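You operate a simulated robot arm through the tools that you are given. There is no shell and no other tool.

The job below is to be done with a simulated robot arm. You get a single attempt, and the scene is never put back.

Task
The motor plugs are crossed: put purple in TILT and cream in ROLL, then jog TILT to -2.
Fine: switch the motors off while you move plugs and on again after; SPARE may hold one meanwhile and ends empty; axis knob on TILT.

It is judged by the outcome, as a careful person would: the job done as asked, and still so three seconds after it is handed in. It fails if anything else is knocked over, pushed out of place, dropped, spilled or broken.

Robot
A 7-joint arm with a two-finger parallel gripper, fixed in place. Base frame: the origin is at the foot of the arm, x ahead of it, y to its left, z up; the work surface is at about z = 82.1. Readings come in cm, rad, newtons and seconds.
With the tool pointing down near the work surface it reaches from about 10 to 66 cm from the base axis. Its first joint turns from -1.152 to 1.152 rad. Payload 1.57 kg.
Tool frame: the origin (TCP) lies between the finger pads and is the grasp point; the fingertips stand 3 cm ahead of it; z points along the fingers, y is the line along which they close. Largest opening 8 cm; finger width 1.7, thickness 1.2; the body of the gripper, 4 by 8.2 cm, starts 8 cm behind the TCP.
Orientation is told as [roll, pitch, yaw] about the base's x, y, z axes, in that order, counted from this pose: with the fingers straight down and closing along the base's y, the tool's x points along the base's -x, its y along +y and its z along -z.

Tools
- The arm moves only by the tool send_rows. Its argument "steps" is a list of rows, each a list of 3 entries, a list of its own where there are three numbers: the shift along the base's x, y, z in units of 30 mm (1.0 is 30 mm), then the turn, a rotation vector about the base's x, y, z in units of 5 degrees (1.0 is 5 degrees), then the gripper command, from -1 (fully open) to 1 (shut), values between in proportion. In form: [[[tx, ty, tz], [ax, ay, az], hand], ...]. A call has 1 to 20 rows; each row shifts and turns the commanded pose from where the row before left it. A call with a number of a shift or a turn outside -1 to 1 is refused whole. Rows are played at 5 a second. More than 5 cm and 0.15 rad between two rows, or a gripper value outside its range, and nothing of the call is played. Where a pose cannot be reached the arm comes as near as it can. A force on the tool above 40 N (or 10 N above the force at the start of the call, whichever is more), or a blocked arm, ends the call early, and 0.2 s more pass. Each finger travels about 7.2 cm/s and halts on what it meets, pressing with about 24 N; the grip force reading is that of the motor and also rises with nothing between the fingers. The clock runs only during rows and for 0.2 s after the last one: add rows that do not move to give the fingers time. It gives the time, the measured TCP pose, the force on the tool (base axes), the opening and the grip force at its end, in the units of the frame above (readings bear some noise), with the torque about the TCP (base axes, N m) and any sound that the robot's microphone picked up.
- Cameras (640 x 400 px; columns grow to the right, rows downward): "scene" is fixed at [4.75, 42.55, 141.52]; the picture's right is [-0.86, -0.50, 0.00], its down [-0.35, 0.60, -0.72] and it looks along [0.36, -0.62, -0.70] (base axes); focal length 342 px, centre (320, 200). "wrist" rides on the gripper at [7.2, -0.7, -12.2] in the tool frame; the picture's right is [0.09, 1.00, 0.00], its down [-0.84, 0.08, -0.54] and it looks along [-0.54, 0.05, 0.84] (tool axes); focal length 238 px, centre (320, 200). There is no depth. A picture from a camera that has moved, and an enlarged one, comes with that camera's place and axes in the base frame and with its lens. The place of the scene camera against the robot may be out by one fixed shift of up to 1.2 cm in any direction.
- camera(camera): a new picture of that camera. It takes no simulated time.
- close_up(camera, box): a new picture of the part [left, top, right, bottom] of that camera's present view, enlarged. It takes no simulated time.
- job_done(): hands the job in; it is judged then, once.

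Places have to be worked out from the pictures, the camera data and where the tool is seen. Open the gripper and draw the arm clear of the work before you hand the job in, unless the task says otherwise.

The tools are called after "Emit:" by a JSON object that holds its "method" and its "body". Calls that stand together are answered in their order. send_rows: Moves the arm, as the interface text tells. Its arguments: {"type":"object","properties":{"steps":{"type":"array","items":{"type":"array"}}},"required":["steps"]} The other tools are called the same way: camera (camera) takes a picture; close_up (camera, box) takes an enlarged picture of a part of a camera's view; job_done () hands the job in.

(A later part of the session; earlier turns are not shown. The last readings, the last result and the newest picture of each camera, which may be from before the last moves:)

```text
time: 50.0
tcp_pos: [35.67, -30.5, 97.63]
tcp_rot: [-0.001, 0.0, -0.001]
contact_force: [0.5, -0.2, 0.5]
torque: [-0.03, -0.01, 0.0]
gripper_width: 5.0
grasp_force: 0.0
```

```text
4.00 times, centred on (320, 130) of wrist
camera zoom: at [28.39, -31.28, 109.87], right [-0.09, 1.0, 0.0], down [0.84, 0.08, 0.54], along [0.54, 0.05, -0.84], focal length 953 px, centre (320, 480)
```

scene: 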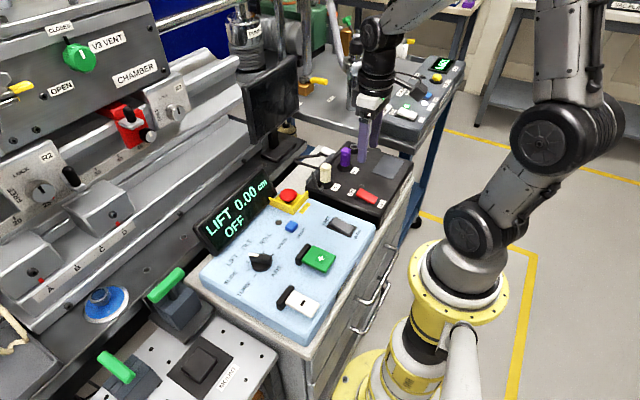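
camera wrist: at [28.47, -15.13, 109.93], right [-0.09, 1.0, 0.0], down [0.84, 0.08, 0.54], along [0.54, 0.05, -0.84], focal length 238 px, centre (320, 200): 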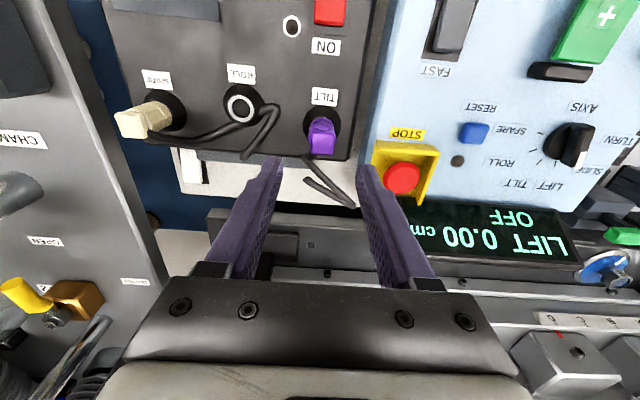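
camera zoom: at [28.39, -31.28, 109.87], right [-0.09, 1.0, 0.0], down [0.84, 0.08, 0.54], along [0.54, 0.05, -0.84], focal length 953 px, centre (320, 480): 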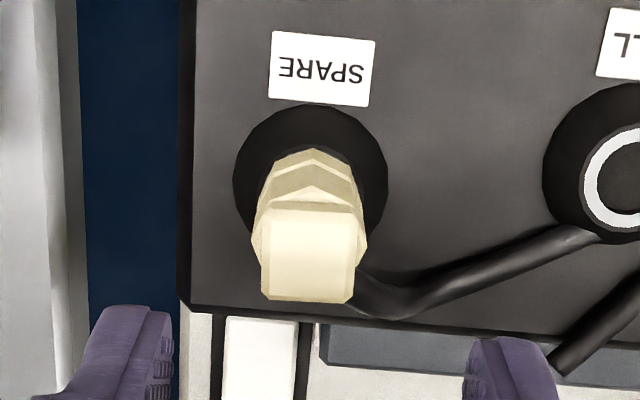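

Cream top centre at (35.65, -30.86); I need -0.3 cm in y. Descend with that correction.

Emit:
{"method": "send_rows", "body": {"steps": [[[0, -0.1, -0.7], [0, 0, 0], -0.25], [[0, 0, -0.9], [0, 0, 0], -0.25], [[0, 0, -0.8], [0, 0, 0], -0.25], [[0, 0, -0.57], [0, 0, 0], -0.25], [[0, 0, 0], [0, 0, 0], -0.25]]}}

Emit:
{"method": "close_up", "body": {"camera": "wrist", "box": [230, 90, 410, 230]}}

Emit:
{"method": "close_up", "body": {"camera": "scene", "box": [310, 100, 390, 180]}}

```text
time: 51.2
tcp_pos: [35.87, -30.86, 88.49]
tcp_rot: [-0.001, -0.001, 0.0]
contact_force: [0.7, -0.7, 1.0]
torque: [0.02, -0.01, 0.01]
gripper_width: 5.0
grasp_force: 0.0
```

```text
2.86 times, centred on (320, 160) of wrist
camera zoom: at [28.65, -31.6, 100.78], right [-0.09, 1.0, 0.0], down [0.84, 0.08, 0.54], along [0.54, 0.05, -0.84], focal length 681 px, centre (320, 314)
```

zoom: 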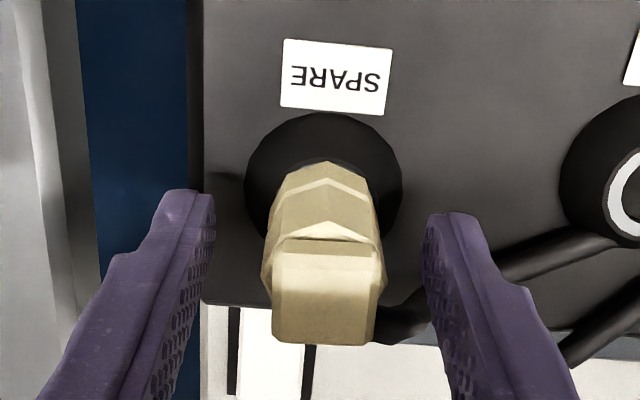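

```text
5.00 times, centred on (350, 140) of scene
camera zoom: at [4.75, 42.55, 141.52], right [-0.86, -0.5, 0.0], down [-0.35, 0.6, -0.72], along [0.36, -0.62, -0.7], focal length 1708 px, centre (170, 500)
```

zoom: 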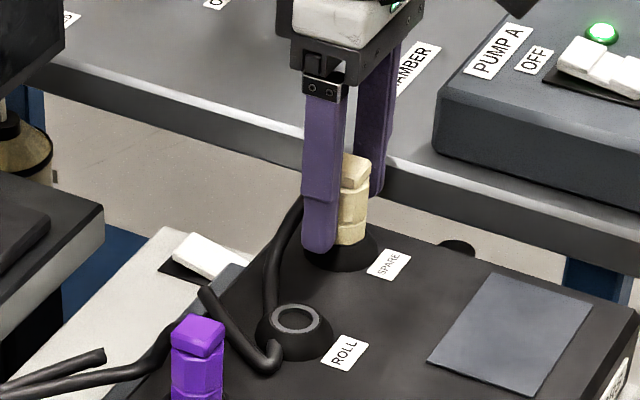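

Gripper is ~0.2 cm too far +x and slightly low in y; I'll correct and close.

Emit:
{"method": "send_rows", "body": {"steps": [[[-0.06, 0.025, 0.05], [0, 0, 0], -0.25], [[0, 0, 0], [0, 0, 0], 0.3], [[0, 0, 0], [0, 0, 0], 1], [[0, 0, 0], [0, 0, 0], 1], [[0, 0, 0], [0, 0, 0], 1]]}}

Emit:
{"method": "close_up", "body": {"camera": "wrist", "box": [230, 90, 410, 230]}}

Emit:
{"method": "send_rows", "body": {"steps": [[[0, 0, 0.05], [0, 0, 0], 1], [[0, 0, 0], [0, 0, 0], 1], [[0, 0, 0.05], [0, 0, 0], 1], [[0, 0, 0], [0, 0, 0], 1], [[0, 0, 0.05], [0, 0, 0], 1], [[0, 0, 0], [0, 0, 0], 1], [[0, 0, 0.05], [0, 0, 0], 1], [[0, 0, 0], [0, 0, 0], 1], [[0, 0, 0.05], [0, 0, 0], 1], [[0, 0, 0], [0, 0, 0], 1]]}}

Emit:
{"method": "close_up", "body": {"camera": "scene", "box": [310, 100, 390, 180]}}

```text
time: 52.4
tcp_pos: [35.63, -30.8, 88.64]
tcp_rot: [0.001, -0.001, 0.0]
contact_force: [-0.5, 0.3, 0.6]
torque: [0.01, 0.0, 0.02]
gripper_width: 2.53
grasp_force: 24.2
```

```text
2.86 times, centred on (320, 160) of wrist
camera zoom: at [28.38, -31.53, 100.95], right [-0.09, 1.0, 0.0], down [0.84, 0.08, 0.54], along [0.54, 0.05, -0.84], focal length 681 px, centre (320, 314)
```

zoom: 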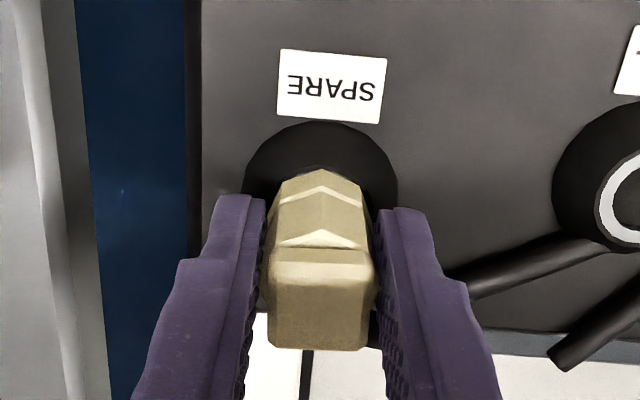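

```text
time: 54.6
tcp_pos: [35.41, -30.82, 89.37]
tcp_rot: [0.0, 0.001, 0.0]
contact_force: [2.9, -1.4, -9.9]
torque: [-0.05, -0.11, -0.02]
gripper_width: 2.58
grasp_force: 24.3
```

```text
5.00 times, centred on (350, 140) of scene
camera zoom: at [4.77, 42.54, 141.53], right [-0.86, -0.5, 0.0], down [-0.35, 0.6, -0.72], along [0.36, -0.62, -0.7], focal length 1708 px, centre (170, 500)
```

zoom: 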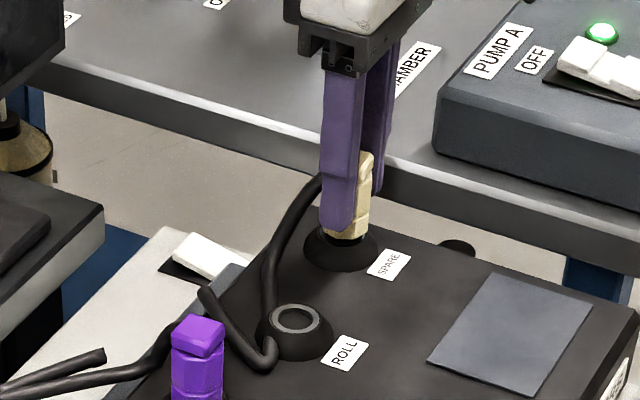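

Emit:
{"method": "send_rows", "body": {"steps": [[[0.02, 0, 0.05], [0, 0, 0], 1], [[0, 0, 0], [0, 0, 0], 1], [[0, 0, 0.05], [0, 0, 0], 1], [[0, 0, 0], [0, 0, 0], 1], [[0, 0, 0.05], [0, 0, 0], 1], [[0, 0, 0], [0, 0, 0], 1], [[0, 0, 0.05], [0, 0, 0], 1], [[0, 0, 0], [0, 0, 0], 1]]}}

Emit:
{"method": "close_up", "body": {"camera": "scene", "box": [310, 100, 390, 180]}}

```text
time: 56.4
tcp_pos: [35.62, -30.61, 90.14]
tcp_rot: [0.0, 0.0, -0.002]
contact_force: [-0.5, 0.6, -0.6]
torque: [-0.02, -0.01, 0.02]
gripper_width: 2.52
grasp_force: 23.8
```

```text
5.00 times, centred on (350, 140) of scene
camera zoom: at [4.75, 42.55, 141.52], right [-0.86, -0.5, 0.0], down [-0.35, 0.6, -0.72], along [0.36, -0.62, -0.7], focal length 1708 px, centre (170, 500)
```

zoom: 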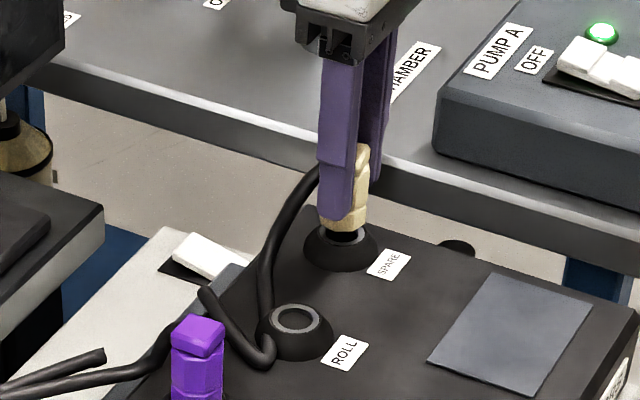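

Cream is free again. Lifting to z≈94.6 and carrying it over ROLL (34.33, -22.54).

Emit:
{"method": "send_rows", "body": {"steps": [[[0, 0, 0.25], [0, 0, 0], 1], [[0, 0, 0.4], [0, 0, 0], 1], [[0, 0, 0.5], [0, 0, 0], 1], [[-0.03, 0.3, 0.35], [0, 0, 0], 1], [[-0.1, 0.6, 0], [0, 0, 0], 1], [[-0.1, 0.6, 0], [0, 0, 0], 1], [[-0.1, 0.6, 0], [0, 0, 0], 1], [[-0.1, 0.59, 0], [0, 0, 0], 1], [[0, 0, 0], [0, 0, 0], 1], [[0, 0, 0], [0, 0, 0], 1]]}}

Emit:
{"method": "close_up", "body": {"camera": "wrist", "box": [280, 80, 360, 160]}}

Emit:
{"method": "close_up", "body": {"camera": "scene", "box": [290, 100, 390, 190]}}

```text
time: 58.6
tcp_pos: [34.32, -22.44, 94.52]
tcp_rot: [0.001, -0.001, 0.0]
contact_force: [0.1, -0.1, -0.6]
torque: [0.01, -0.03, 0.03]
gripper_width: 2.5
grasp_force: 24.1
```

```text
5.00 times, centred on (320, 120) of wrist
camera zoom: at [27.02, -23.25, 106.84], right [-0.09, 1.0, 0.0], down [0.84, 0.08, 0.54], along [0.54, 0.05, -0.84], focal length 1192 px, centre (320, 600)
```

zoom: 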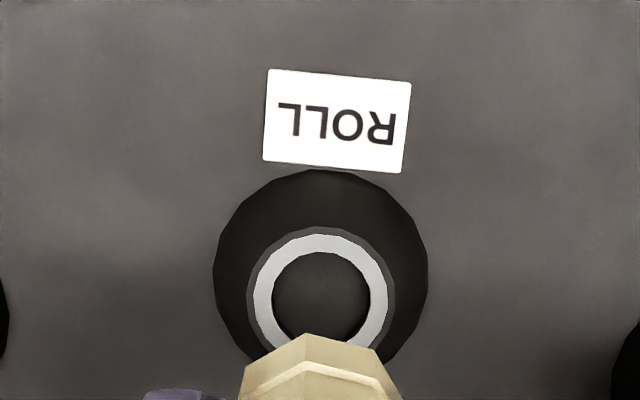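

```text
4.44 times, centred on (340, 145) of scene
camera zoom: at [4.75, 42.55, 141.52], right [-0.86, -0.5, 0.0], down [-0.35, 0.6, -0.72], along [0.36, -0.62, -0.7], focal length 1519 px, centre (231, 444)
```

zoom: 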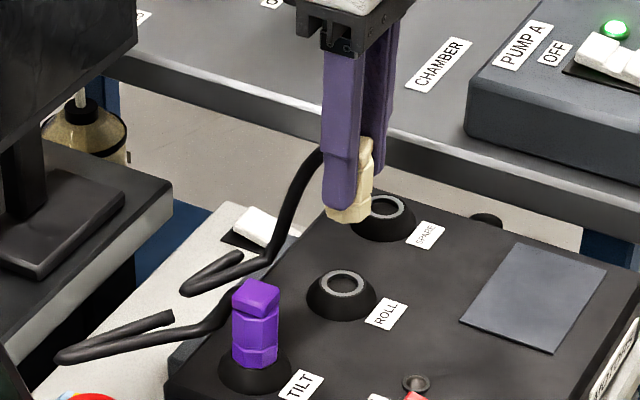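

Ring is ~8 px left and 9 px lower than reference, and the plug looks slightly rotated in the fingers. I'll look closer.

Emit:
{"method": "close_up", "body": {"camera": "wrist", "box": [240, 110, 400, 230]}}

Emit:
{"method": "close_up", "body": {"camera": "scene", "box": [300, 110, 370, 170]}}

```text
3.33 times, centred on (320, 170) of wrist
camera zoom: at [27.02, -23.25, 106.84], right [-0.09, 1.0, 0.0], down [0.84, 0.08, 0.54], along [0.54, 0.05, -0.84], focal length 794 px, centre (320, 300)
```

zoom: 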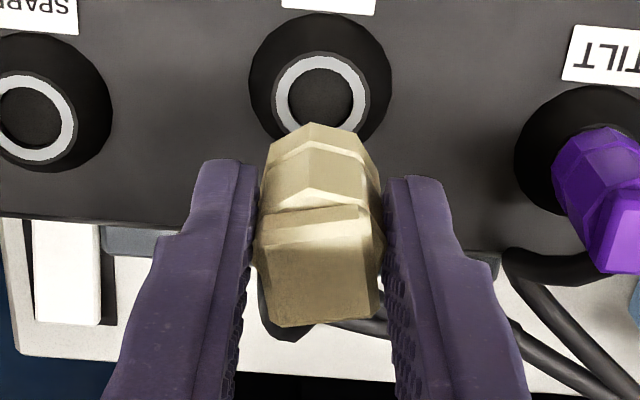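

```text
6.67 times, centred on (335, 140) of scene
camera zoom: at [4.75, 42.55, 141.52], right [-0.86, -0.5, 0.0], down [-0.35, 0.6, -0.72], along [0.36, -0.62, -0.7], focal length 2278 px, centre (220, 600)
```

zoom: 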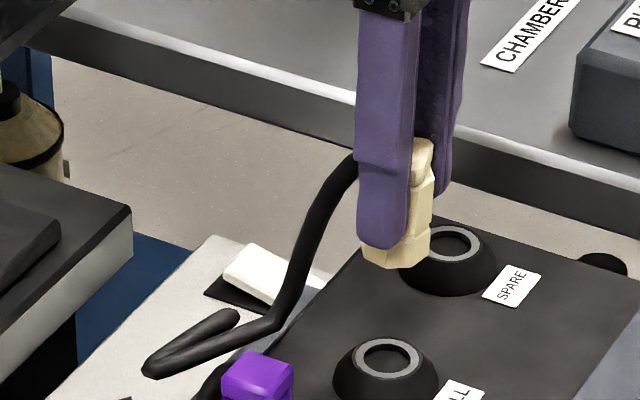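

The cream plug has yawed about +7° in the grip. I'll rotate the gripper -7° to square it up, and nudge -0.15 cm in y, then re-check.

Emit:
{"method": "send_rows", "body": {"steps": [[[0.013, -0.05, 0], [0, 0, -0.5], 1], [[0, 0, 0], [0, 0, -0.5], 1], [[0, 0, 0], [0, 0, -0.4], 1], [[0, 0, 0], [0, 0, 0], 1]]}}

Emit:
{"method": "close_up", "body": {"camera": "wrist", "box": [280, 80, 360, 160]}}

Emit:
{"method": "close_up", "body": {"camera": "wrist", "box": [240, 110, 400, 230]}}

Emit:
{"method": "close_up", "body": {"camera": "scene", "box": [300, 110, 370, 170]}}

```text
time: 59.6
tcp_pos: [34.31, -22.84, 94.51]
tcp_rot: [0.001, 0.002, -0.126]
contact_force: [0.3, -0.4, -0.3]
torque: [0.0, 0.01, -0.02]
gripper_width: 2.5
grasp_force: 24.4
```

```text
5.00 times, centred on (320, 120) of wrist
camera zoom: at [27.0, -22.62, 106.88], right [0.03, 1.0, 0.0], down [0.84, -0.03, 0.54], along [0.54, -0.02, -0.84], focal length 1192 px, centre (320, 600)
```

zoom: 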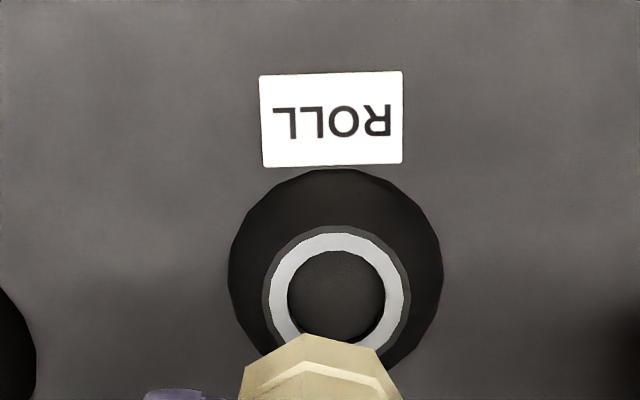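

```text
3.33 times, centred on (320, 170) of wrist
camera zoom: at [27.0, -22.62, 106.88], right [0.03, 1.0, 0.0], down [0.84, -0.03, 0.54], along [0.54, -0.02, -0.84], focal length 794 px, centre (320, 300)
```

zoom: 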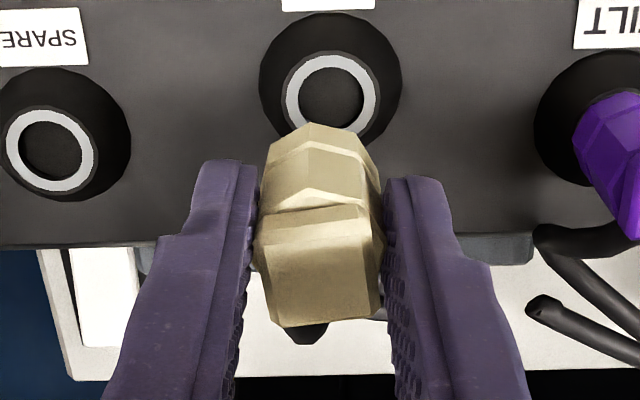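

```text
6.67 times, centred on (335, 140) of scene
camera zoom: at [4.75, 42.55, 141.52], right [-0.86, -0.5, 0.0], down [-0.35, 0.6, -0.72], along [0.36, -0.62, -0.7], focal length 2278 px, centre (220, 600)
```

zoom: 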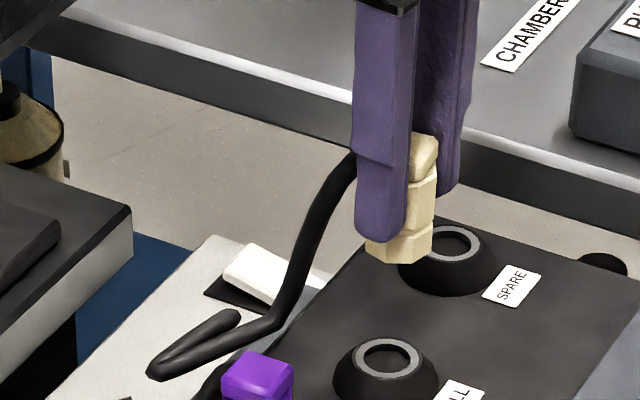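

Now squared, but the ring is 8 px to the right, so +0.15 cm in y is needed. I'll correct and descend part-way.

Emit:
{"method": "send_rows", "body": {"steps": [[[0.01, 0.05, 0], [0, 0, 0], 1], [[0, 0, -0.4], [0, 0, 0], 1], [[0, 0, -0.4], [0, 0, 0], 1], [[0, 0, -0.35], [0, 0, 0], 1], [[0, 0, -0.2], [0, 0, 0], 1], [[0, 0, 0], [0, 0, 0], 1]]}}

Emit:
{"method": "close_up", "body": {"camera": "wrist", "box": [260, 80, 380, 220]}}

Emit:
{"method": "close_up", "body": {"camera": "scene", "box": [300, 110, 370, 180]}}

```text
time: 61.0
tcp_pos: [34.18, -22.8, 90.54]
tcp_rot: [-0.001, 0.0, -0.122]
contact_force: [-0.6, 1.1, -0.7]
torque: [0.01, -0.02, -0.02]
gripper_width: 2.49
grasp_force: 24.1
```

```text
2.86 times, centred on (320, 150) of wrist
camera zoom: at [26.92, -22.47, 102.87], right [0.03, 1.0, 0.0], down [0.84, -0.03, 0.54], along [0.54, -0.02, -0.84], focal length 681 px, centre (320, 343)
```

zoom: 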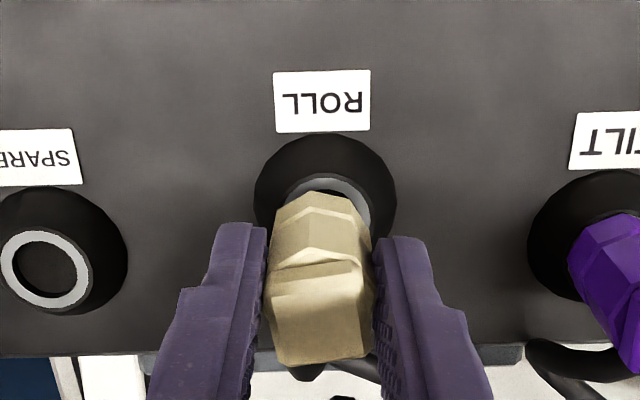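

```text
5.71 times, centred on (335, 145) of scene
camera zoom: at [4.75, 42.55, 141.52], right [-0.86, -0.5, 0.0], down [-0.35, 0.6, -0.72], along [0.36, -0.62, -0.7], focal length 1952 px, centre (234, 514)
```

zoom: 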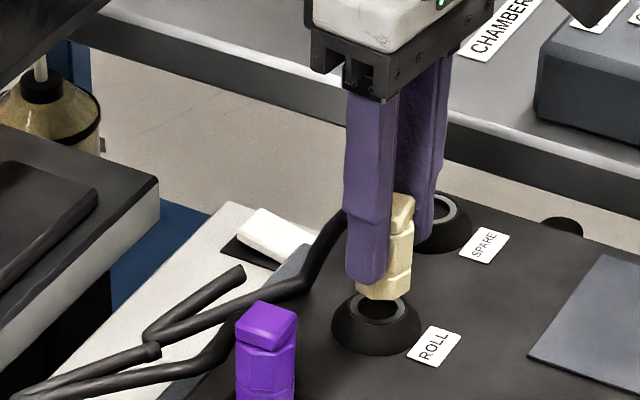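

The ring shows slightly more on the +y side and +x; I'll nudge (+0.15, +0.15) cm and lower to the mouth of the socket.

Emit:
{"method": "send_rows", "body": {"steps": [[[0.05, 0.05, 0], [0, 0, 0], 1], [[0, 0, -0.1], [0, 0, 0], 1], [[0, 0, -0.1], [0, 0, 0], 1], [[0, 0, 0], [0, 0, 0], 1]]}}

Emit:
{"method": "close_up", "body": {"camera": "wrist", "box": [260, 80, 380, 220]}}

Emit:
{"method": "close_up", "body": {"camera": "scene", "box": [300, 110, 370, 180]}}

```text
time: 62.0
tcp_pos: [34.39, -22.44, 89.91]
tcp_rot: [0.001, 0.0, -0.121]
contact_force: [0.4, 0.2, -0.1]
torque: [0.01, -0.01, -0.02]
gripper_width: 2.47
grasp_force: 23.5
```

```text
2.86 times, centred on (320, 150) of wrist
camera zoom: at [27.12, -22.37, 102.36], right [0.03, 1.0, 0.0], down [0.84, -0.03, 0.54], along [0.54, -0.02, -0.84], focal length 681 px, centre (320, 343)
```

zoom: 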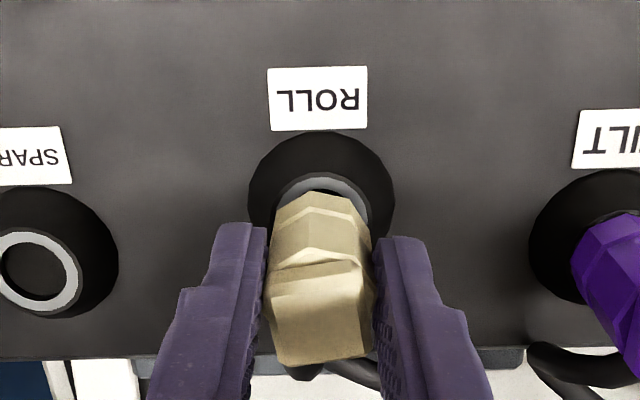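

```text
5.71 times, centred on (335, 145) of scene
camera zoom: at [4.75, 42.55, 141.52], right [-0.86, -0.5, 0.0], down [-0.35, 0.6, -0.72], along [0.36, -0.62, -0.7], focal length 1952 px, centre (234, 514)
```

zoom: 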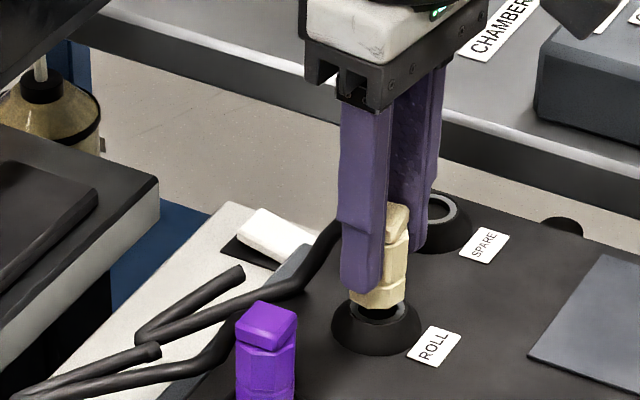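

Collar and plug are concentric now. Lowering in with force monitoring.

Emit:
{"method": "send_rows", "body": {"steps": [[[0, 0, -0.07], [0, 0, 0], 1], [[0, 0, -0.07], [0, 0, 0], 1], [[0, 0, -0.06], [0, 0, 0], 1], [[0, 0, 0], [0, 0, 0], 1]]}}

Emit:
{"method": "close_up", "body": {"camera": "wrist", "box": [260, 80, 380, 220]}}

Emit:
{"method": "close_up", "body": {"camera": "scene", "box": [300, 110, 370, 180]}}

```text
time: 63.0
tcp_pos: [34.54, -22.57, 89.34]
tcp_rot: [-0.001, 0.004, -0.123]
contact_force: [-4.2, 1.8, -0.2]
torque: [0.09, 0.17, 0.0]
gripper_width: 2.48
grasp_force: 23.9
```

```text
2.86 times, centred on (320, 150) of wrist
camera zoom: at [27.21, -22.4, 101.68], right [0.03, 1.0, 0.0], down [0.84, -0.03, 0.54], along [0.54, -0.02, -0.84], focal length 681 px, centre (320, 343)
```

zoom: 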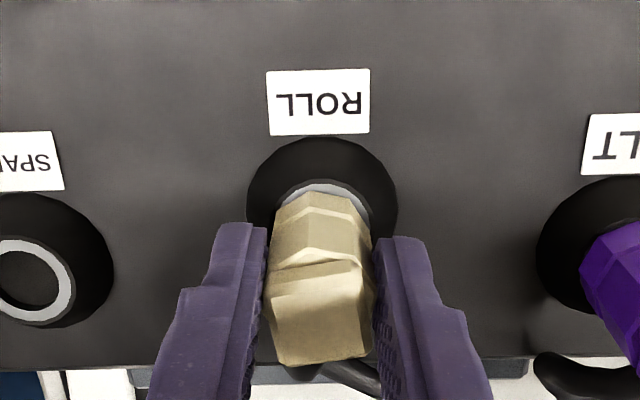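

```text
5.71 times, centred on (335, 145) of scene
camera zoom: at [4.74, 42.56, 141.52], right [-0.86, -0.5, 0.0], down [-0.35, 0.6, -0.72], along [0.36, -0.62, -0.7], focal length 1952 px, centre (234, 514)
```

zoom: 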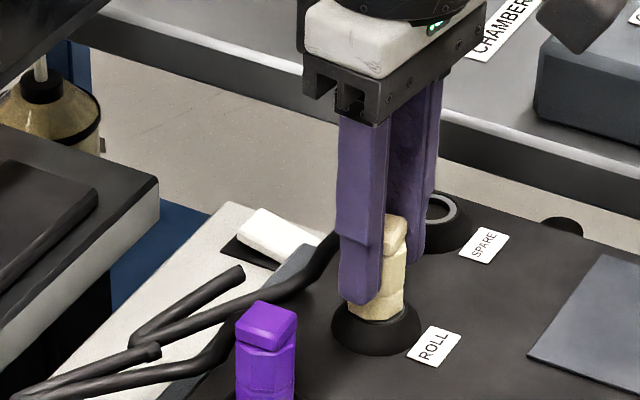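

Socket pushes -4.2 N in x; shift -0.1 cm x and press on.

Emit:
{"method": "send_rows", "body": {"steps": [[[-0.035, 0.01, 0], [0, 0, 0], 1], [[0, 0, -0.06], [0, 0, 0], 1], [[0, 0, -0.06], [0, 0, 0], 1], [[0, 0, 0], [0, 0, 0], 1]]}}

Emit:
{"method": "close_up", "body": {"camera": "wrist", "box": [260, 80, 380, 220]}}

Emit:
{"method": "close_up", "body": {"camera": "scene", "box": [300, 110, 370, 180]}}

```text
time: 64.0
tcp_pos: [34.52, -22.53, 89.09]
tcp_rot: [-0.002, -0.003, -0.122]
contact_force: [-2.7, 4.9, 17.6]
torque: [0.24, -0.02, -0.04]
gripper_width: 2.49
grasp_force: 24.3
```

```text
2.86 times, centred on (320, 150) of wrist
camera zoom: at [27.19, -22.4, 101.44], right [0.03, 1.0, 0.0], down [0.84, -0.02, 0.55], along [0.55, -0.02, -0.84], focal length 681 px, centre (320, 343)
```

zoom: 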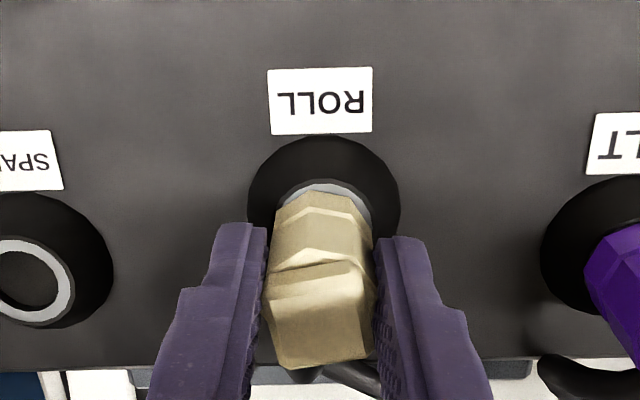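

```text
5.71 times, centred on (335, 145) of scene
camera zoom: at [4.73, 42.58, 141.52], right [-0.86, -0.5, 0.0], down [-0.35, 0.6, -0.72], along [0.36, -0.62, -0.7], focal length 1952 px, centre (234, 514)
```

zoom: 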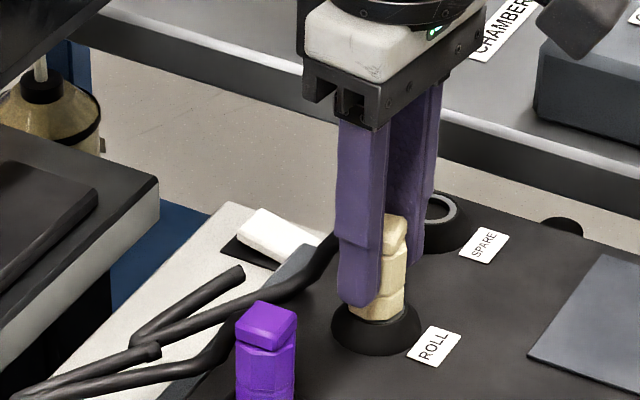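

Caught on the rim: still ~0.3 cm proud with 17.6 N. I'll ease up, shift (-0.15, +0.1) cm, and press again.

Emit:
{"method": "send_rows", "body": {"steps": [[[0, 0, 0.08], [0, 0, 0], 1], [[-0.05, 0.03, 0], [0, 0, 0], 1], [[0, 0, -0.06], [0, 0, 0], 1], [[0, 0, -0.05], [0, 0, 0], 1], [[0, 0, 0], [0, 0, 0], 1]]}}

Emit:
{"method": "close_up", "body": {"camera": "wrist", "box": [260, 80, 380, 220]}}

```text
time: 65.2
tcp_pos: [34.26, -22.55, 89.04]
tcp_rot: [-0.003, -0.003, -0.121]
contact_force: [-1.0, 3.0, 17.5]
torque: [0.11, -0.06, -0.05]
gripper_width: 2.49
grasp_force: 23.9
```

```text
2.86 times, centred on (320, 150) of wrist
camera zoom: at [26.99, -22.31, 101.35], right [0.03, 1.0, 0.0], down [0.84, -0.02, 0.54], along [0.54, -0.02, -0.84], focal length 681 px, centre (320, 343)
```

zoom: 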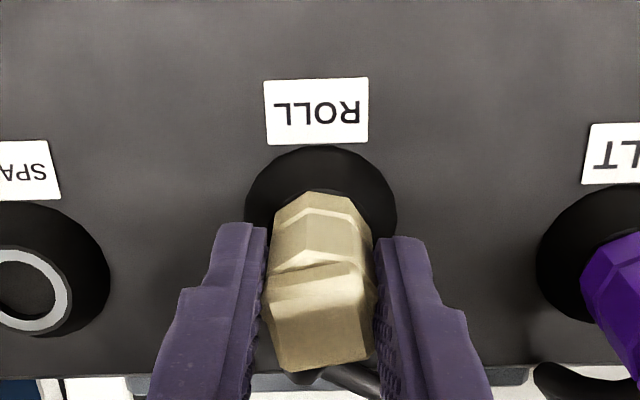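

Emit:
{"method": "close_up", "body": {"camera": "scene", "box": [300, 110, 370, 180]}}

Emit:
{"method": "send_rows", "body": {"steps": [[[0, 0.02, -0.03], [0, 0, 0], 1], [[0, 0, -0.04], [0, 0, 0], 1], [[0, 0, 0], [0, 0, 0], 1]]}}

Emit:
{"method": "close_up", "body": {"camera": "scene", "box": [300, 110, 370, 180]}}

Emit:
{"method": "close_up", "body": {"camera": "wrist", "box": [260, 80, 380, 220]}}

```text
5.71 times, centred on (335, 145) of scene
camera zoom: at [4.73, 42.57, 141.52], right [-0.86, -0.5, 0.0], down [-0.35, 0.6, -0.72], along [0.36, -0.62, -0.7], focal length 1952 px, centre (234, 514)
```

zoom: 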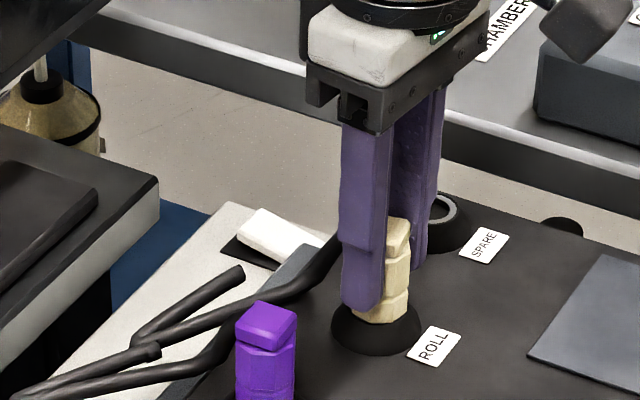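

```text
time: 66.0
tcp_pos: [34.24, -22.38, 88.82]
tcp_rot: [-0.001, -0.004, -0.122]
contact_force: [1.6, -5.6, 16.9]
torque: [-0.18, -0.1, 0.0]
gripper_width: 2.44
grasp_force: 23.7
```

```text
5.71 times, centred on (335, 145) of scene
camera zoom: at [4.74, 42.55, 141.52], right [-0.86, -0.5, 0.0], down [-0.35, 0.6, -0.72], along [0.36, -0.62, -0.7], focal length 1952 px, centre (234, 514)
```

zoom: 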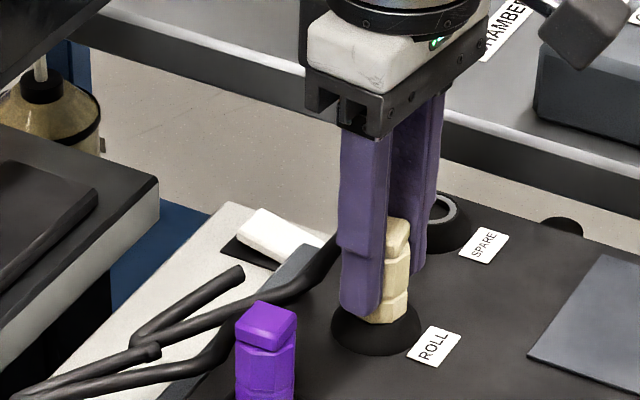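

```text
2.86 times, centred on (320, 150) of wrist
camera zoom: at [27.0, -22.27, 101.11], right [0.03, 1.0, 0.0], down [0.84, -0.02, 0.54], along [0.54, -0.02, -0.84], focal length 681 px, centre (320, 343)
```

zoom: 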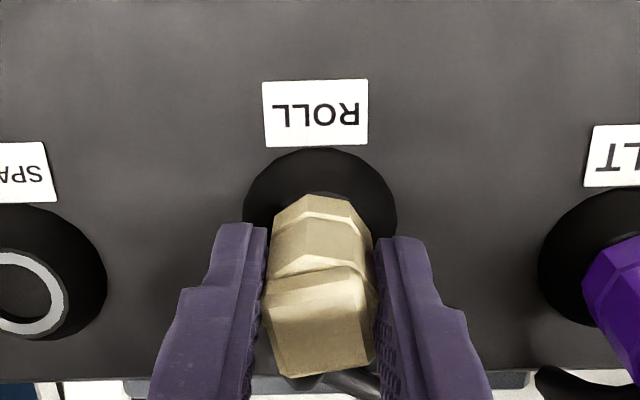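

The plug is stationary while the fingers slide, and its base position matches where purple originally sat — it's bottomed. I'll relax the side load, open and rise.

Emit:
{"method": "send_rows", "body": {"steps": [[[0, -0.03, 0.05], [0, 0, 0], 1], [[0, 0, 0], [0, 0, 0], 0.2], [[0, 0, 0], [0, 0, 0], -0.1], [[0, 0, 0.3], [0, 0, 0], -0.1], [[0, 0, 0.8], [0, 0, 0], -0.1], [[0, 0, 1], [0, 0, 0], -0.1], [[0, 0, 0.7], [0, 0, 0], -0.25], [[0, 0, 0], [0, 0, 0], -0.25]]}}

Emit:
{"method": "camera", "body": {"camera": "wrist"}}

Emit:
{"method": "close_up", "body": {"camera": "scene", "box": [290, 120, 390, 200]}}

Emit:
{"method": "close_up", "body": {"camera": "wrist", "box": [200, 70, 420, 200]}}

```text
time: 67.8
tcp_pos: [34.13, -22.58, 97.12]
tcp_rot: [-0.001, 0.0, -0.121]
contact_force: [-0.1, -0.3, 0.3]
torque: [-0.02, 0.0, 0.02]
gripper_width: 5.0
grasp_force: 0.1
```

```text
taken
camera wrist: at [26.95, -22.34, 109.52], right [0.03, 1.0, 0.0], down [0.84, -0.03, 0.54], along [0.54, -0.02, -0.84], focal length 238 px, centre (320, 200)
```

wrist: 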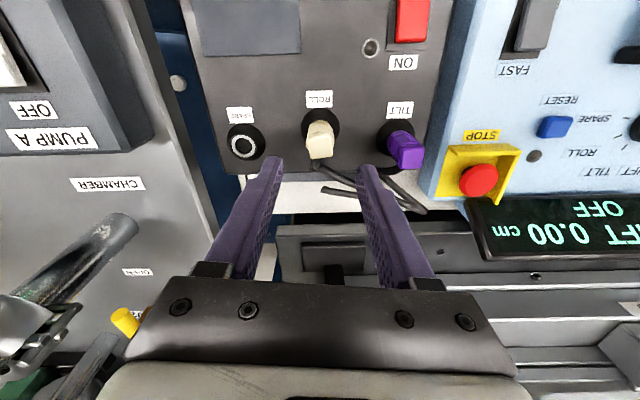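

```text
5.00 times, centred on (340, 160) of scene
camera zoom: at [4.75, 42.55, 141.52], right [-0.86, -0.5, 0.0], down [-0.35, 0.6, -0.72], along [0.36, -0.62, -0.7], focal length 1708 px, centre (220, 400)
```

zoom: 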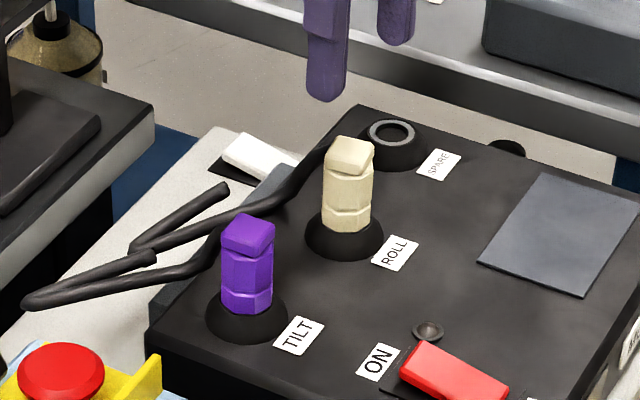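

```text
2.91 times, centred on (310, 135) of wrist
camera zoom: at [26.95, -22.34, 109.52], right [0.03, 1.0, 0.0], down [0.84, -0.03, 0.54], along [0.54, -0.02, -0.84], focal length 693 px, centre (349, 389)
```

zoom: 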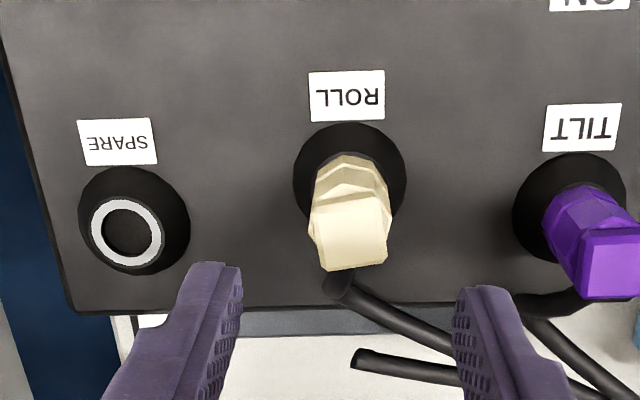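

Cream sits in ROLL and purple in TILT, SPARE empty. Now I'll restore the gripper yaw, close the fingers, and go above the ON end of the rocker (≈25.8, -14.6).

Emit:
{"method": "send_rows", "body": {"steps": [[[-0.69, 0.66, 0], [0, 0, 0.35], 1], [[-0.69, 0.66, 0], [0, 0, 0.35], 1], [[-0.69, 0.66, 0], [0, 0, 0.35], 1], [[-0.69, 0.66, 0], [0, 0, 0.35], 1], [[0, 0, -0.8], [0, 0, 0], 1], [[0, 0, -0.8], [0, 0, 0], 1], [[0, 0, 0], [0, 0, 0], 1]]}}

Emit:
{"method": "close_up", "body": {"camera": "wrist", "box": [240, 60, 400, 200]}}

Emit:
{"method": "close_up", "body": {"camera": "scene", "box": [320, 140, 420, 220]}}

```text
time: 69.4
tcp_pos: [26.09, -14.43, 92.43]
tcp_rot: [-0.001, -0.001, 0.0]
contact_force: [0.1, -0.1, 0.4]
torque: [-0.02, -0.02, 0.03]
gripper_width: 0.0
grasp_force: 21.1
```

```text
2.86 times, centred on (320, 130) of wrist
camera zoom: at [18.77, -15.08, 104.78], right [-0.09, 1.0, 0.0], down [0.84, 0.08, 0.54], along [0.54, 0.05, -0.84], focal length 681 px, centre (320, 400)
```

zoom: 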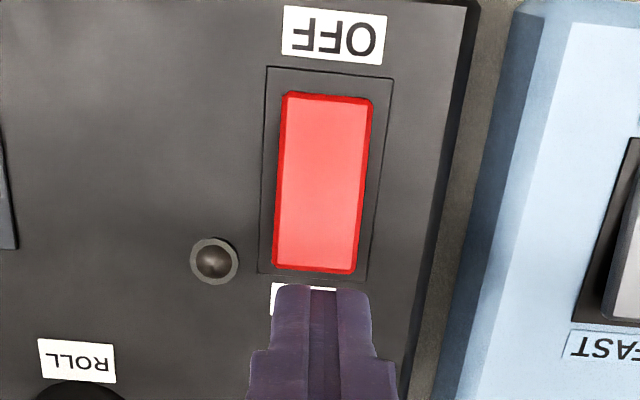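

```text
5.00 times, centred on (370, 180) of scene
camera zoom: at [4.75, 42.55, 141.52], right [-0.86, -0.5, 0.0], down [-0.35, 0.6, -0.72], along [0.36, -0.62, -0.7], focal length 1708 px, centre (70, 300)
```

zoom: 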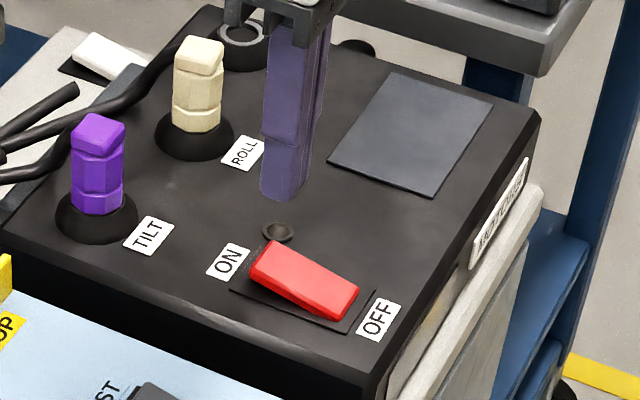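

Rocker spans x≈21.8–26.3 with ON end raised. I'll shift to x≈25.6 and press down gradually.

Emit:
{"method": "send_rows", "body": {"steps": [[[-0.16, -0.04, -0.5], [0, 0, 0], 1], [[0, 0, -0.5], [0, 0, 0], 1], [[0, 0, -0.2], [0, 0, 0], 1], [[0, 0, -0.1], [0, 0, 0], 1], [[0, 0, -0.1], [0, 0, 0], 1], [[0, 0, -0.1], [0, 0, 0], 1]]}}

Emit:
{"method": "close_up", "body": {"camera": "scene", "box": [320, 140, 420, 220]}}

```text
time: 70.8
tcp_pos: [25.26, -14.6, 88.07]
tcp_rot: [0.0, 0.001, 0.0]
contact_force: [0.6, 0.4, 0.5]
torque: [0.0, 0.01, -0.02]
gripper_width: 0.0
grasp_force: 21.1
```

```text
5.00 times, centred on (370, 180) of scene
camera zoom: at [4.75, 42.55, 141.52], right [-0.86, -0.5, 0.0], down [-0.35, 0.6, -0.72], along [0.36, -0.62, -0.7], focal length 1708 px, centre (70, 300)
```

zoom: 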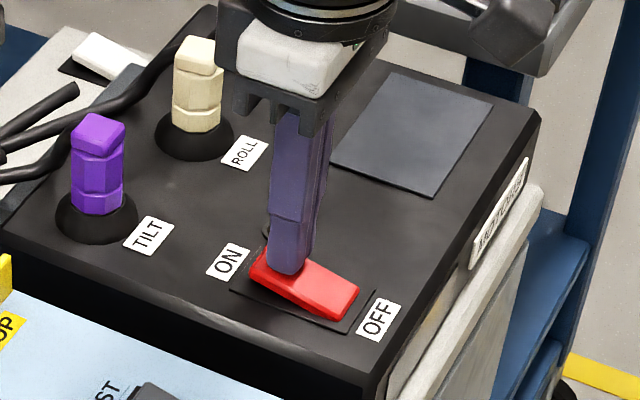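

Just about at contact; nudge +0.3 cm in x and press.

Emit:
{"method": "send_rows", "body": {"steps": [[[0.1, 0, 0.05], [0, 0, 0], 1], [[0, 0, -0.1], [0, 0, 0], 1], [[0, 0, -0.1], [0, 0, 0], 1], [[0, 0, -0.1], [0, 0, 0], 1]]}}

Emit:
{"method": "close_up", "body": {"camera": "scene", "box": [320, 140, 420, 220]}}

```text
time: 71.8
tcp_pos: [25.86, -14.81, 87.38]
tcp_rot: [-0.003, -0.007, 0.001]
contact_force: [-2.6, 6.4, 32.9]
torque: [0.2, 0.34, -0.03]
gripper_width: 0.0
grasp_force: 21.1
```

```text
5.00 times, centred on (370, 180) of scene
camera zoom: at [4.72, 42.59, 141.51], right [-0.86, -0.5, 0.0], down [-0.35, 0.6, -0.72], along [0.36, -0.62, -0.7], focal length 1708 px, centre (70, 300)
```

zoom: 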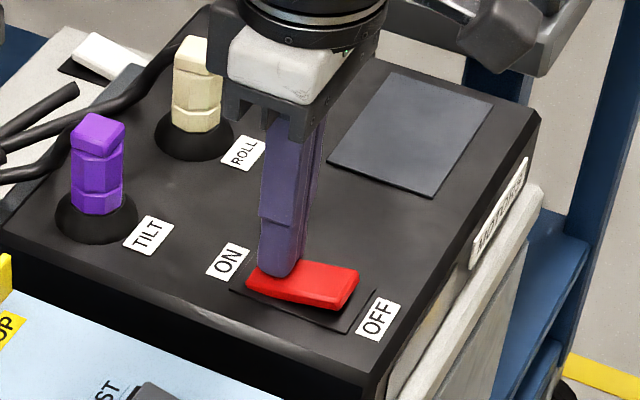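

The rocker has flipped to ON. I'll lift off and check lamp and display.

Emit:
{"method": "send_rows", "body": {"steps": [[[0, 0, 0.5], [0, 0, 0], 1], [[0, 0, 1], [0, 0, 0], 1], [[0, 0, 1], [0, 0, 0], 1], [[0, 0, 1], [0, 0, 0], 1], [[0, 0.5, 0.5], [0, 0, 0], 1], [[0, 0.5, 0.5], [0, 0, 0], 1], [[0, 0, 0], [0, 0, 0], 1]]}}

Emit:
{"method": "camera", "body": {"camera": "scene"}}

Emit:
{"method": "camera", "body": {"camera": "wrist"}}

Emit:
{"method": "close_up", "body": {"camera": "scene", "box": [190, 160, 310, 260]}}

```text
time: 73.4
tcp_pos: [25.79, -11.67, 100.83]
tcp_rot: [0.0, 0.0, 0.0]
contact_force: [0.6, 0.2, 0.6]
torque: [0.0, 0.02, 0.04]
gripper_width: 0.0
grasp_force: 21.3
```

```text
taken
```

scene: 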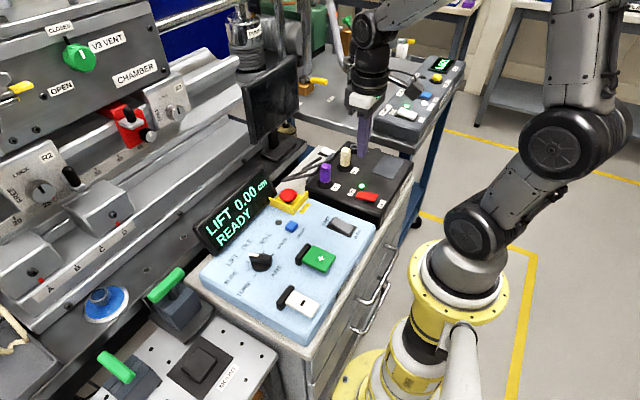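

```text
taken
camera wrist: at [18.54, -12.48, 113.01], right [-0.09, 1.0, 0.0], down [0.84, 0.08, 0.54], along [0.54, 0.05, -0.84], focal length 238 px, centre (320, 200)
```

wrist: 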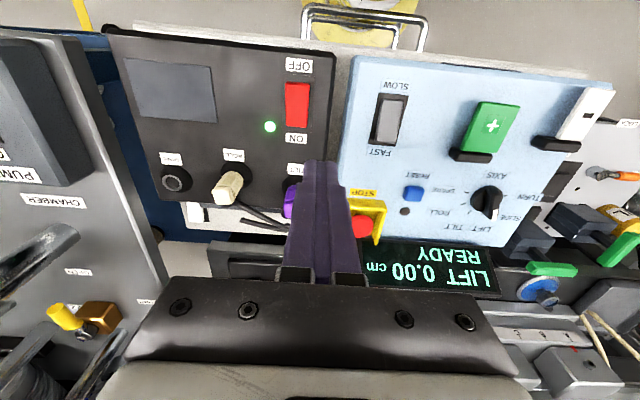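

```text
4.00 times, centred on (250, 210) of scene
camera zoom: at [4.75, 42.56, 141.52], right [-0.86, -0.5, 0.0], down [-0.35, 0.6, -0.72], along [0.36, -0.62, -0.7], focal length 1367 px, centre (600, 160)
```

zoom: 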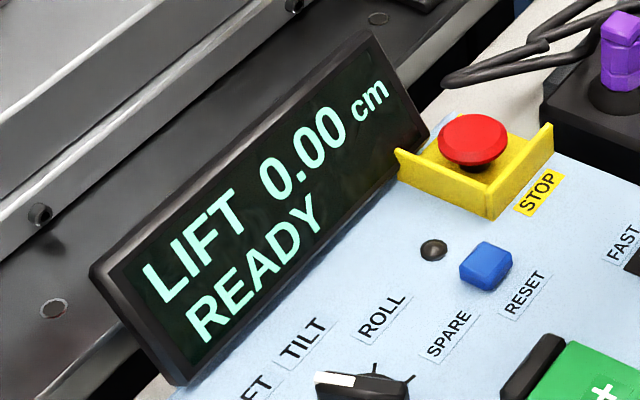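

Lamp is green and the display reads READY with LIFT 0.00. Now I'll move above the panel to view the axis knob closely.

Emit:
{"method": "send_rows", "body": {"steps": [[[0, 0.6, 0], [0, 0, 0], 1], [[0, 0.9, 0], [0, 0, 0], 1], [[0, 0.9, 0], [0, 0, 0], 1], [[0, 0.9, 0], [0, 0, 0], 1], [[0, 0.9, 0], [0, 0, 0], 1], [[0, 0.9, 0], [0, 0, 0], 1], [[0, 0.5, 0], [0, 0, 0], 1], [[0, 0, 0], [0, 0, 0], 1]]}}

Emit:
{"method": "camera", "body": {"camera": "wrist"}}

Emit:
{"method": "close_up", "body": {"camera": "wrist", "box": [320, 110, 460, 220]}}

Emit:
{"method": "close_up", "body": {"camera": "scene", "box": [220, 230, 300, 290]}}

```text
time: 75.2
tcp_pos: [25.81, 5.19, 100.57]
tcp_rot: [0.0, -0.001, 0.001]
contact_force: [0.0, 0.2, -0.8]
torque: [-0.01, 0.0, 0.01]
gripper_width: 0.0
grasp_force: 21.6
```

```text
taken
camera wrist: at [18.58, 4.5, 112.89], right [-0.09, 1.0, 0.0], down [0.84, 0.08, 0.54], along [0.54, 0.05, -0.84], focal length 238 px, centre (320, 200)
```

wrist: 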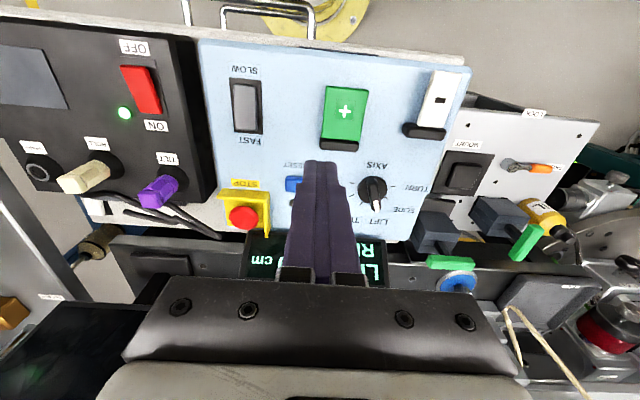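

```text
3.64 times, centred on (390, 165) of wrist
camera zoom: at [18.58, 4.5, 112.89], right [-0.09, 1.0, 0.0], down [0.84, 0.08, 0.54], along [0.54, 0.05, -0.84], focal length 867 px, centre (66, 327)
```

zoom: 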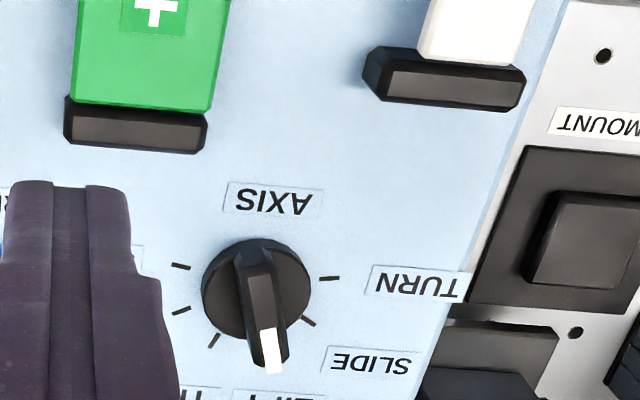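

```text
6.67 times, centred on (260, 260) of scene
camera zoom: at [4.75, 42.56, 141.52], right [-0.86, -0.5, 0.0], down [-0.35, 0.6, -0.72], along [0.36, -0.62, -0.7], focal length 2278 px, centre (720, -200)
```

zoom: 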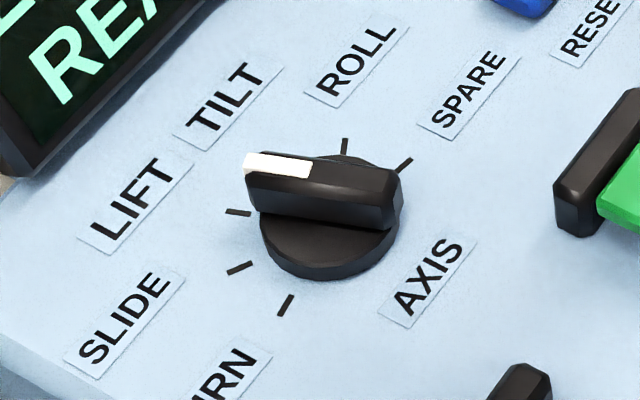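

Panel z≈83.3 and the knob centre computes to (34.86, 13.40) with 40° detents: LIFT at +20°, TILT at -20° from +x. I'll go above the knob with yaw +20° and the fingers 3.5 cm apart so they straddle its bar.

Emit:
{"method": "send_rows", "body": {"steps": [[[0.6, 0.55, 0], [0, 0, 0.8], 0.12], [[0.6, 0.55, 0], [0, 0, 0.8], 0.12], [[0.6, 0.55, -0.1], [0, 0, 0.8], 0.12], [[0.6, 0.55, -0.4], [0, 0, 0.8], 0.12], [[0.61, 0.54, -0.4], [0, 0, 0.8], 0.12], [[0, 0, -0.4], [0, 0, 0], 0.12], [[0, 0, 0], [0, 0, 0], 0.12]]}}

Emit:
{"method": "camera", "body": {"camera": "wrist"}}

Emit:
{"method": "close_up", "body": {"camera": "wrist", "box": [250, 80, 390, 200]}}

Emit:
{"method": "close_up", "body": {"camera": "scene", "box": [180, 130, 360, 290]}}

```text
time: 76.8
tcp_pos: [34.82, 13.43, 96.76]
tcp_rot: [0.0, 0.0, 0.348]
contact_force: [-0.4, 0.2, -0.7]
torque: [0.02, 0.02, 0.02]
gripper_width: 3.52
grasp_force: 0.2
```

```text
taken
camera wrist: at [28.24, 10.29, 109.09], right [-0.43, 0.9, 0.0], down [0.76, 0.36, 0.54], along [0.49, 0.23, -0.84], focal length 238 px, centre (320, 200)
```

wrist: 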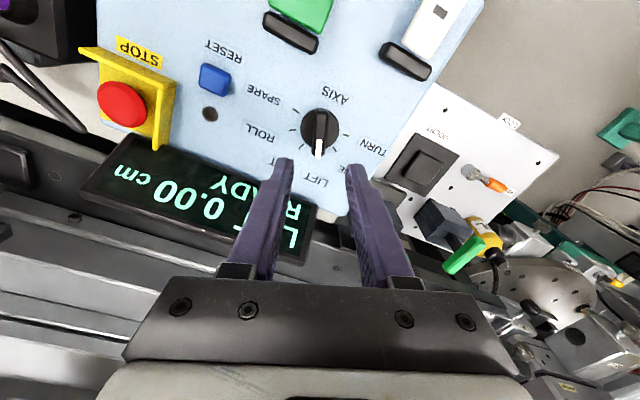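

```text
3.33 times, centred on (320, 140) of wrist
camera zoom: at [28.24, 10.29, 109.09], right [-0.43, 0.9, 0.0], down [0.76, 0.36, 0.54], along [0.49, 0.23, -0.84], focal length 794 px, centre (320, 400)
```

zoom: 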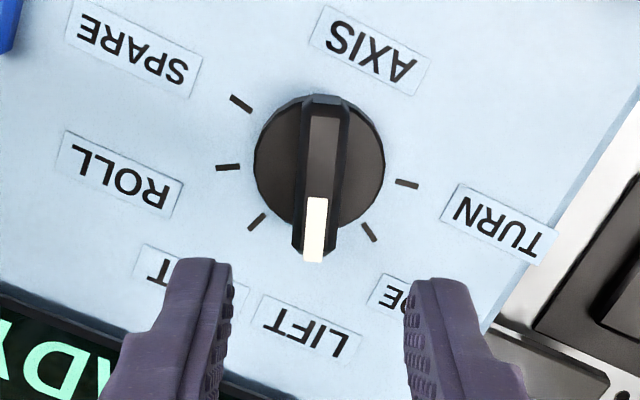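

```text
2.50 times, centred on (270, 210) of scene
camera zoom: at [4.75, 42.56, 141.52], right [-0.86, -0.5, 0.0], down [-0.35, 0.6, -0.72], along [0.36, -0.62, -0.7], focal length 854 px, centre (445, 175)
```

zoom: 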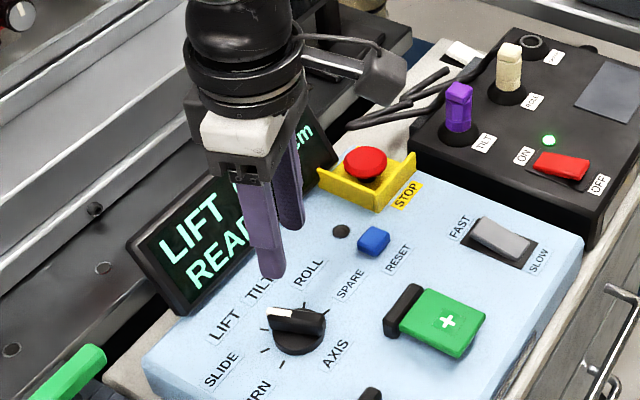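

The bar is aligned with the tool and the TCP axis passes over the knob centre. Descending to just above, fingers straddling.

Emit:
{"method": "send_rows", "body": {"steps": [[[0.01, -0.01, -0.8], [0, 0, 0], 0.12], [[0, 0, -0.8], [0, 0, 0], 0.12], [[0, 0, -0.6], [0, 0, 0], 0.12], [[0, 0, -0.4], [0, 0, 0], 0.12], [[0, 0, 0], [0, 0, 0], 0.12]]}}

Emit:
{"method": "close_up", "body": {"camera": "wrist", "box": [230, 90, 410, 230]}}

Emit:
{"method": "close_up", "body": {"camera": "scene", "box": [220, 200, 320, 290]}}

```text
time: 78.0
tcp_pos: [34.61, 13.21, 89.02]
tcp_rot: [0.001, 0.0, 0.349]
contact_force: [-0.9, 0.6, 0.1]
torque: [-0.01, 0.0, 0.01]
gripper_width: 3.51
grasp_force: 0.1
```

```text
2.86 times, centred on (320, 160) of wrist
camera zoom: at [28.05, 10.14, 101.4], right [-0.43, 0.9, 0.0], down [0.76, 0.36, 0.54], along [0.49, 0.23, -0.84], focal length 681 px, centre (320, 314)
```

zoom: 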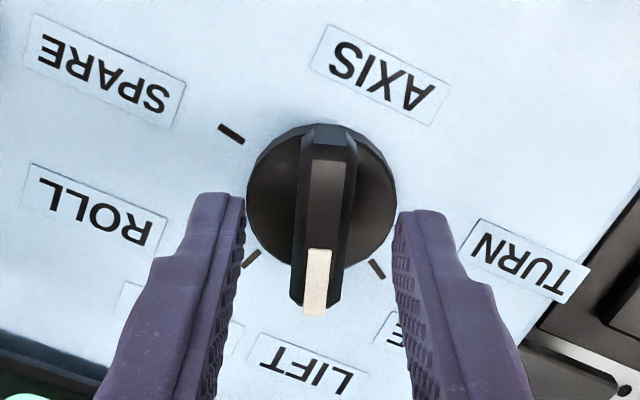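

```text
4.44 times, centred on (270, 245) of scene
camera zoom: at [4.75, 42.55, 141.52], right [-0.86, -0.5, 0.0], down [-0.35, 0.6, -0.72], along [0.36, -0.62, -0.7], focal length 1519 px, centre (542, 0)
```

zoom: 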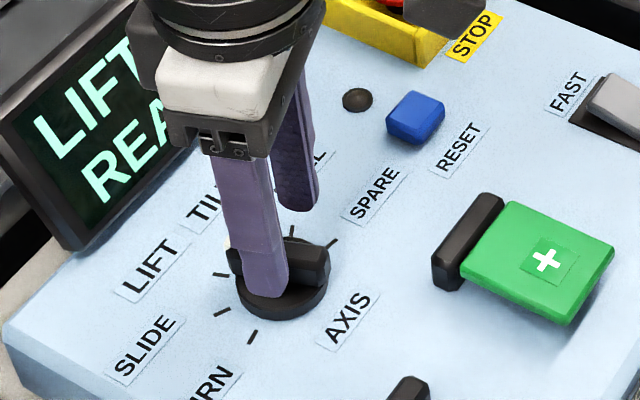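

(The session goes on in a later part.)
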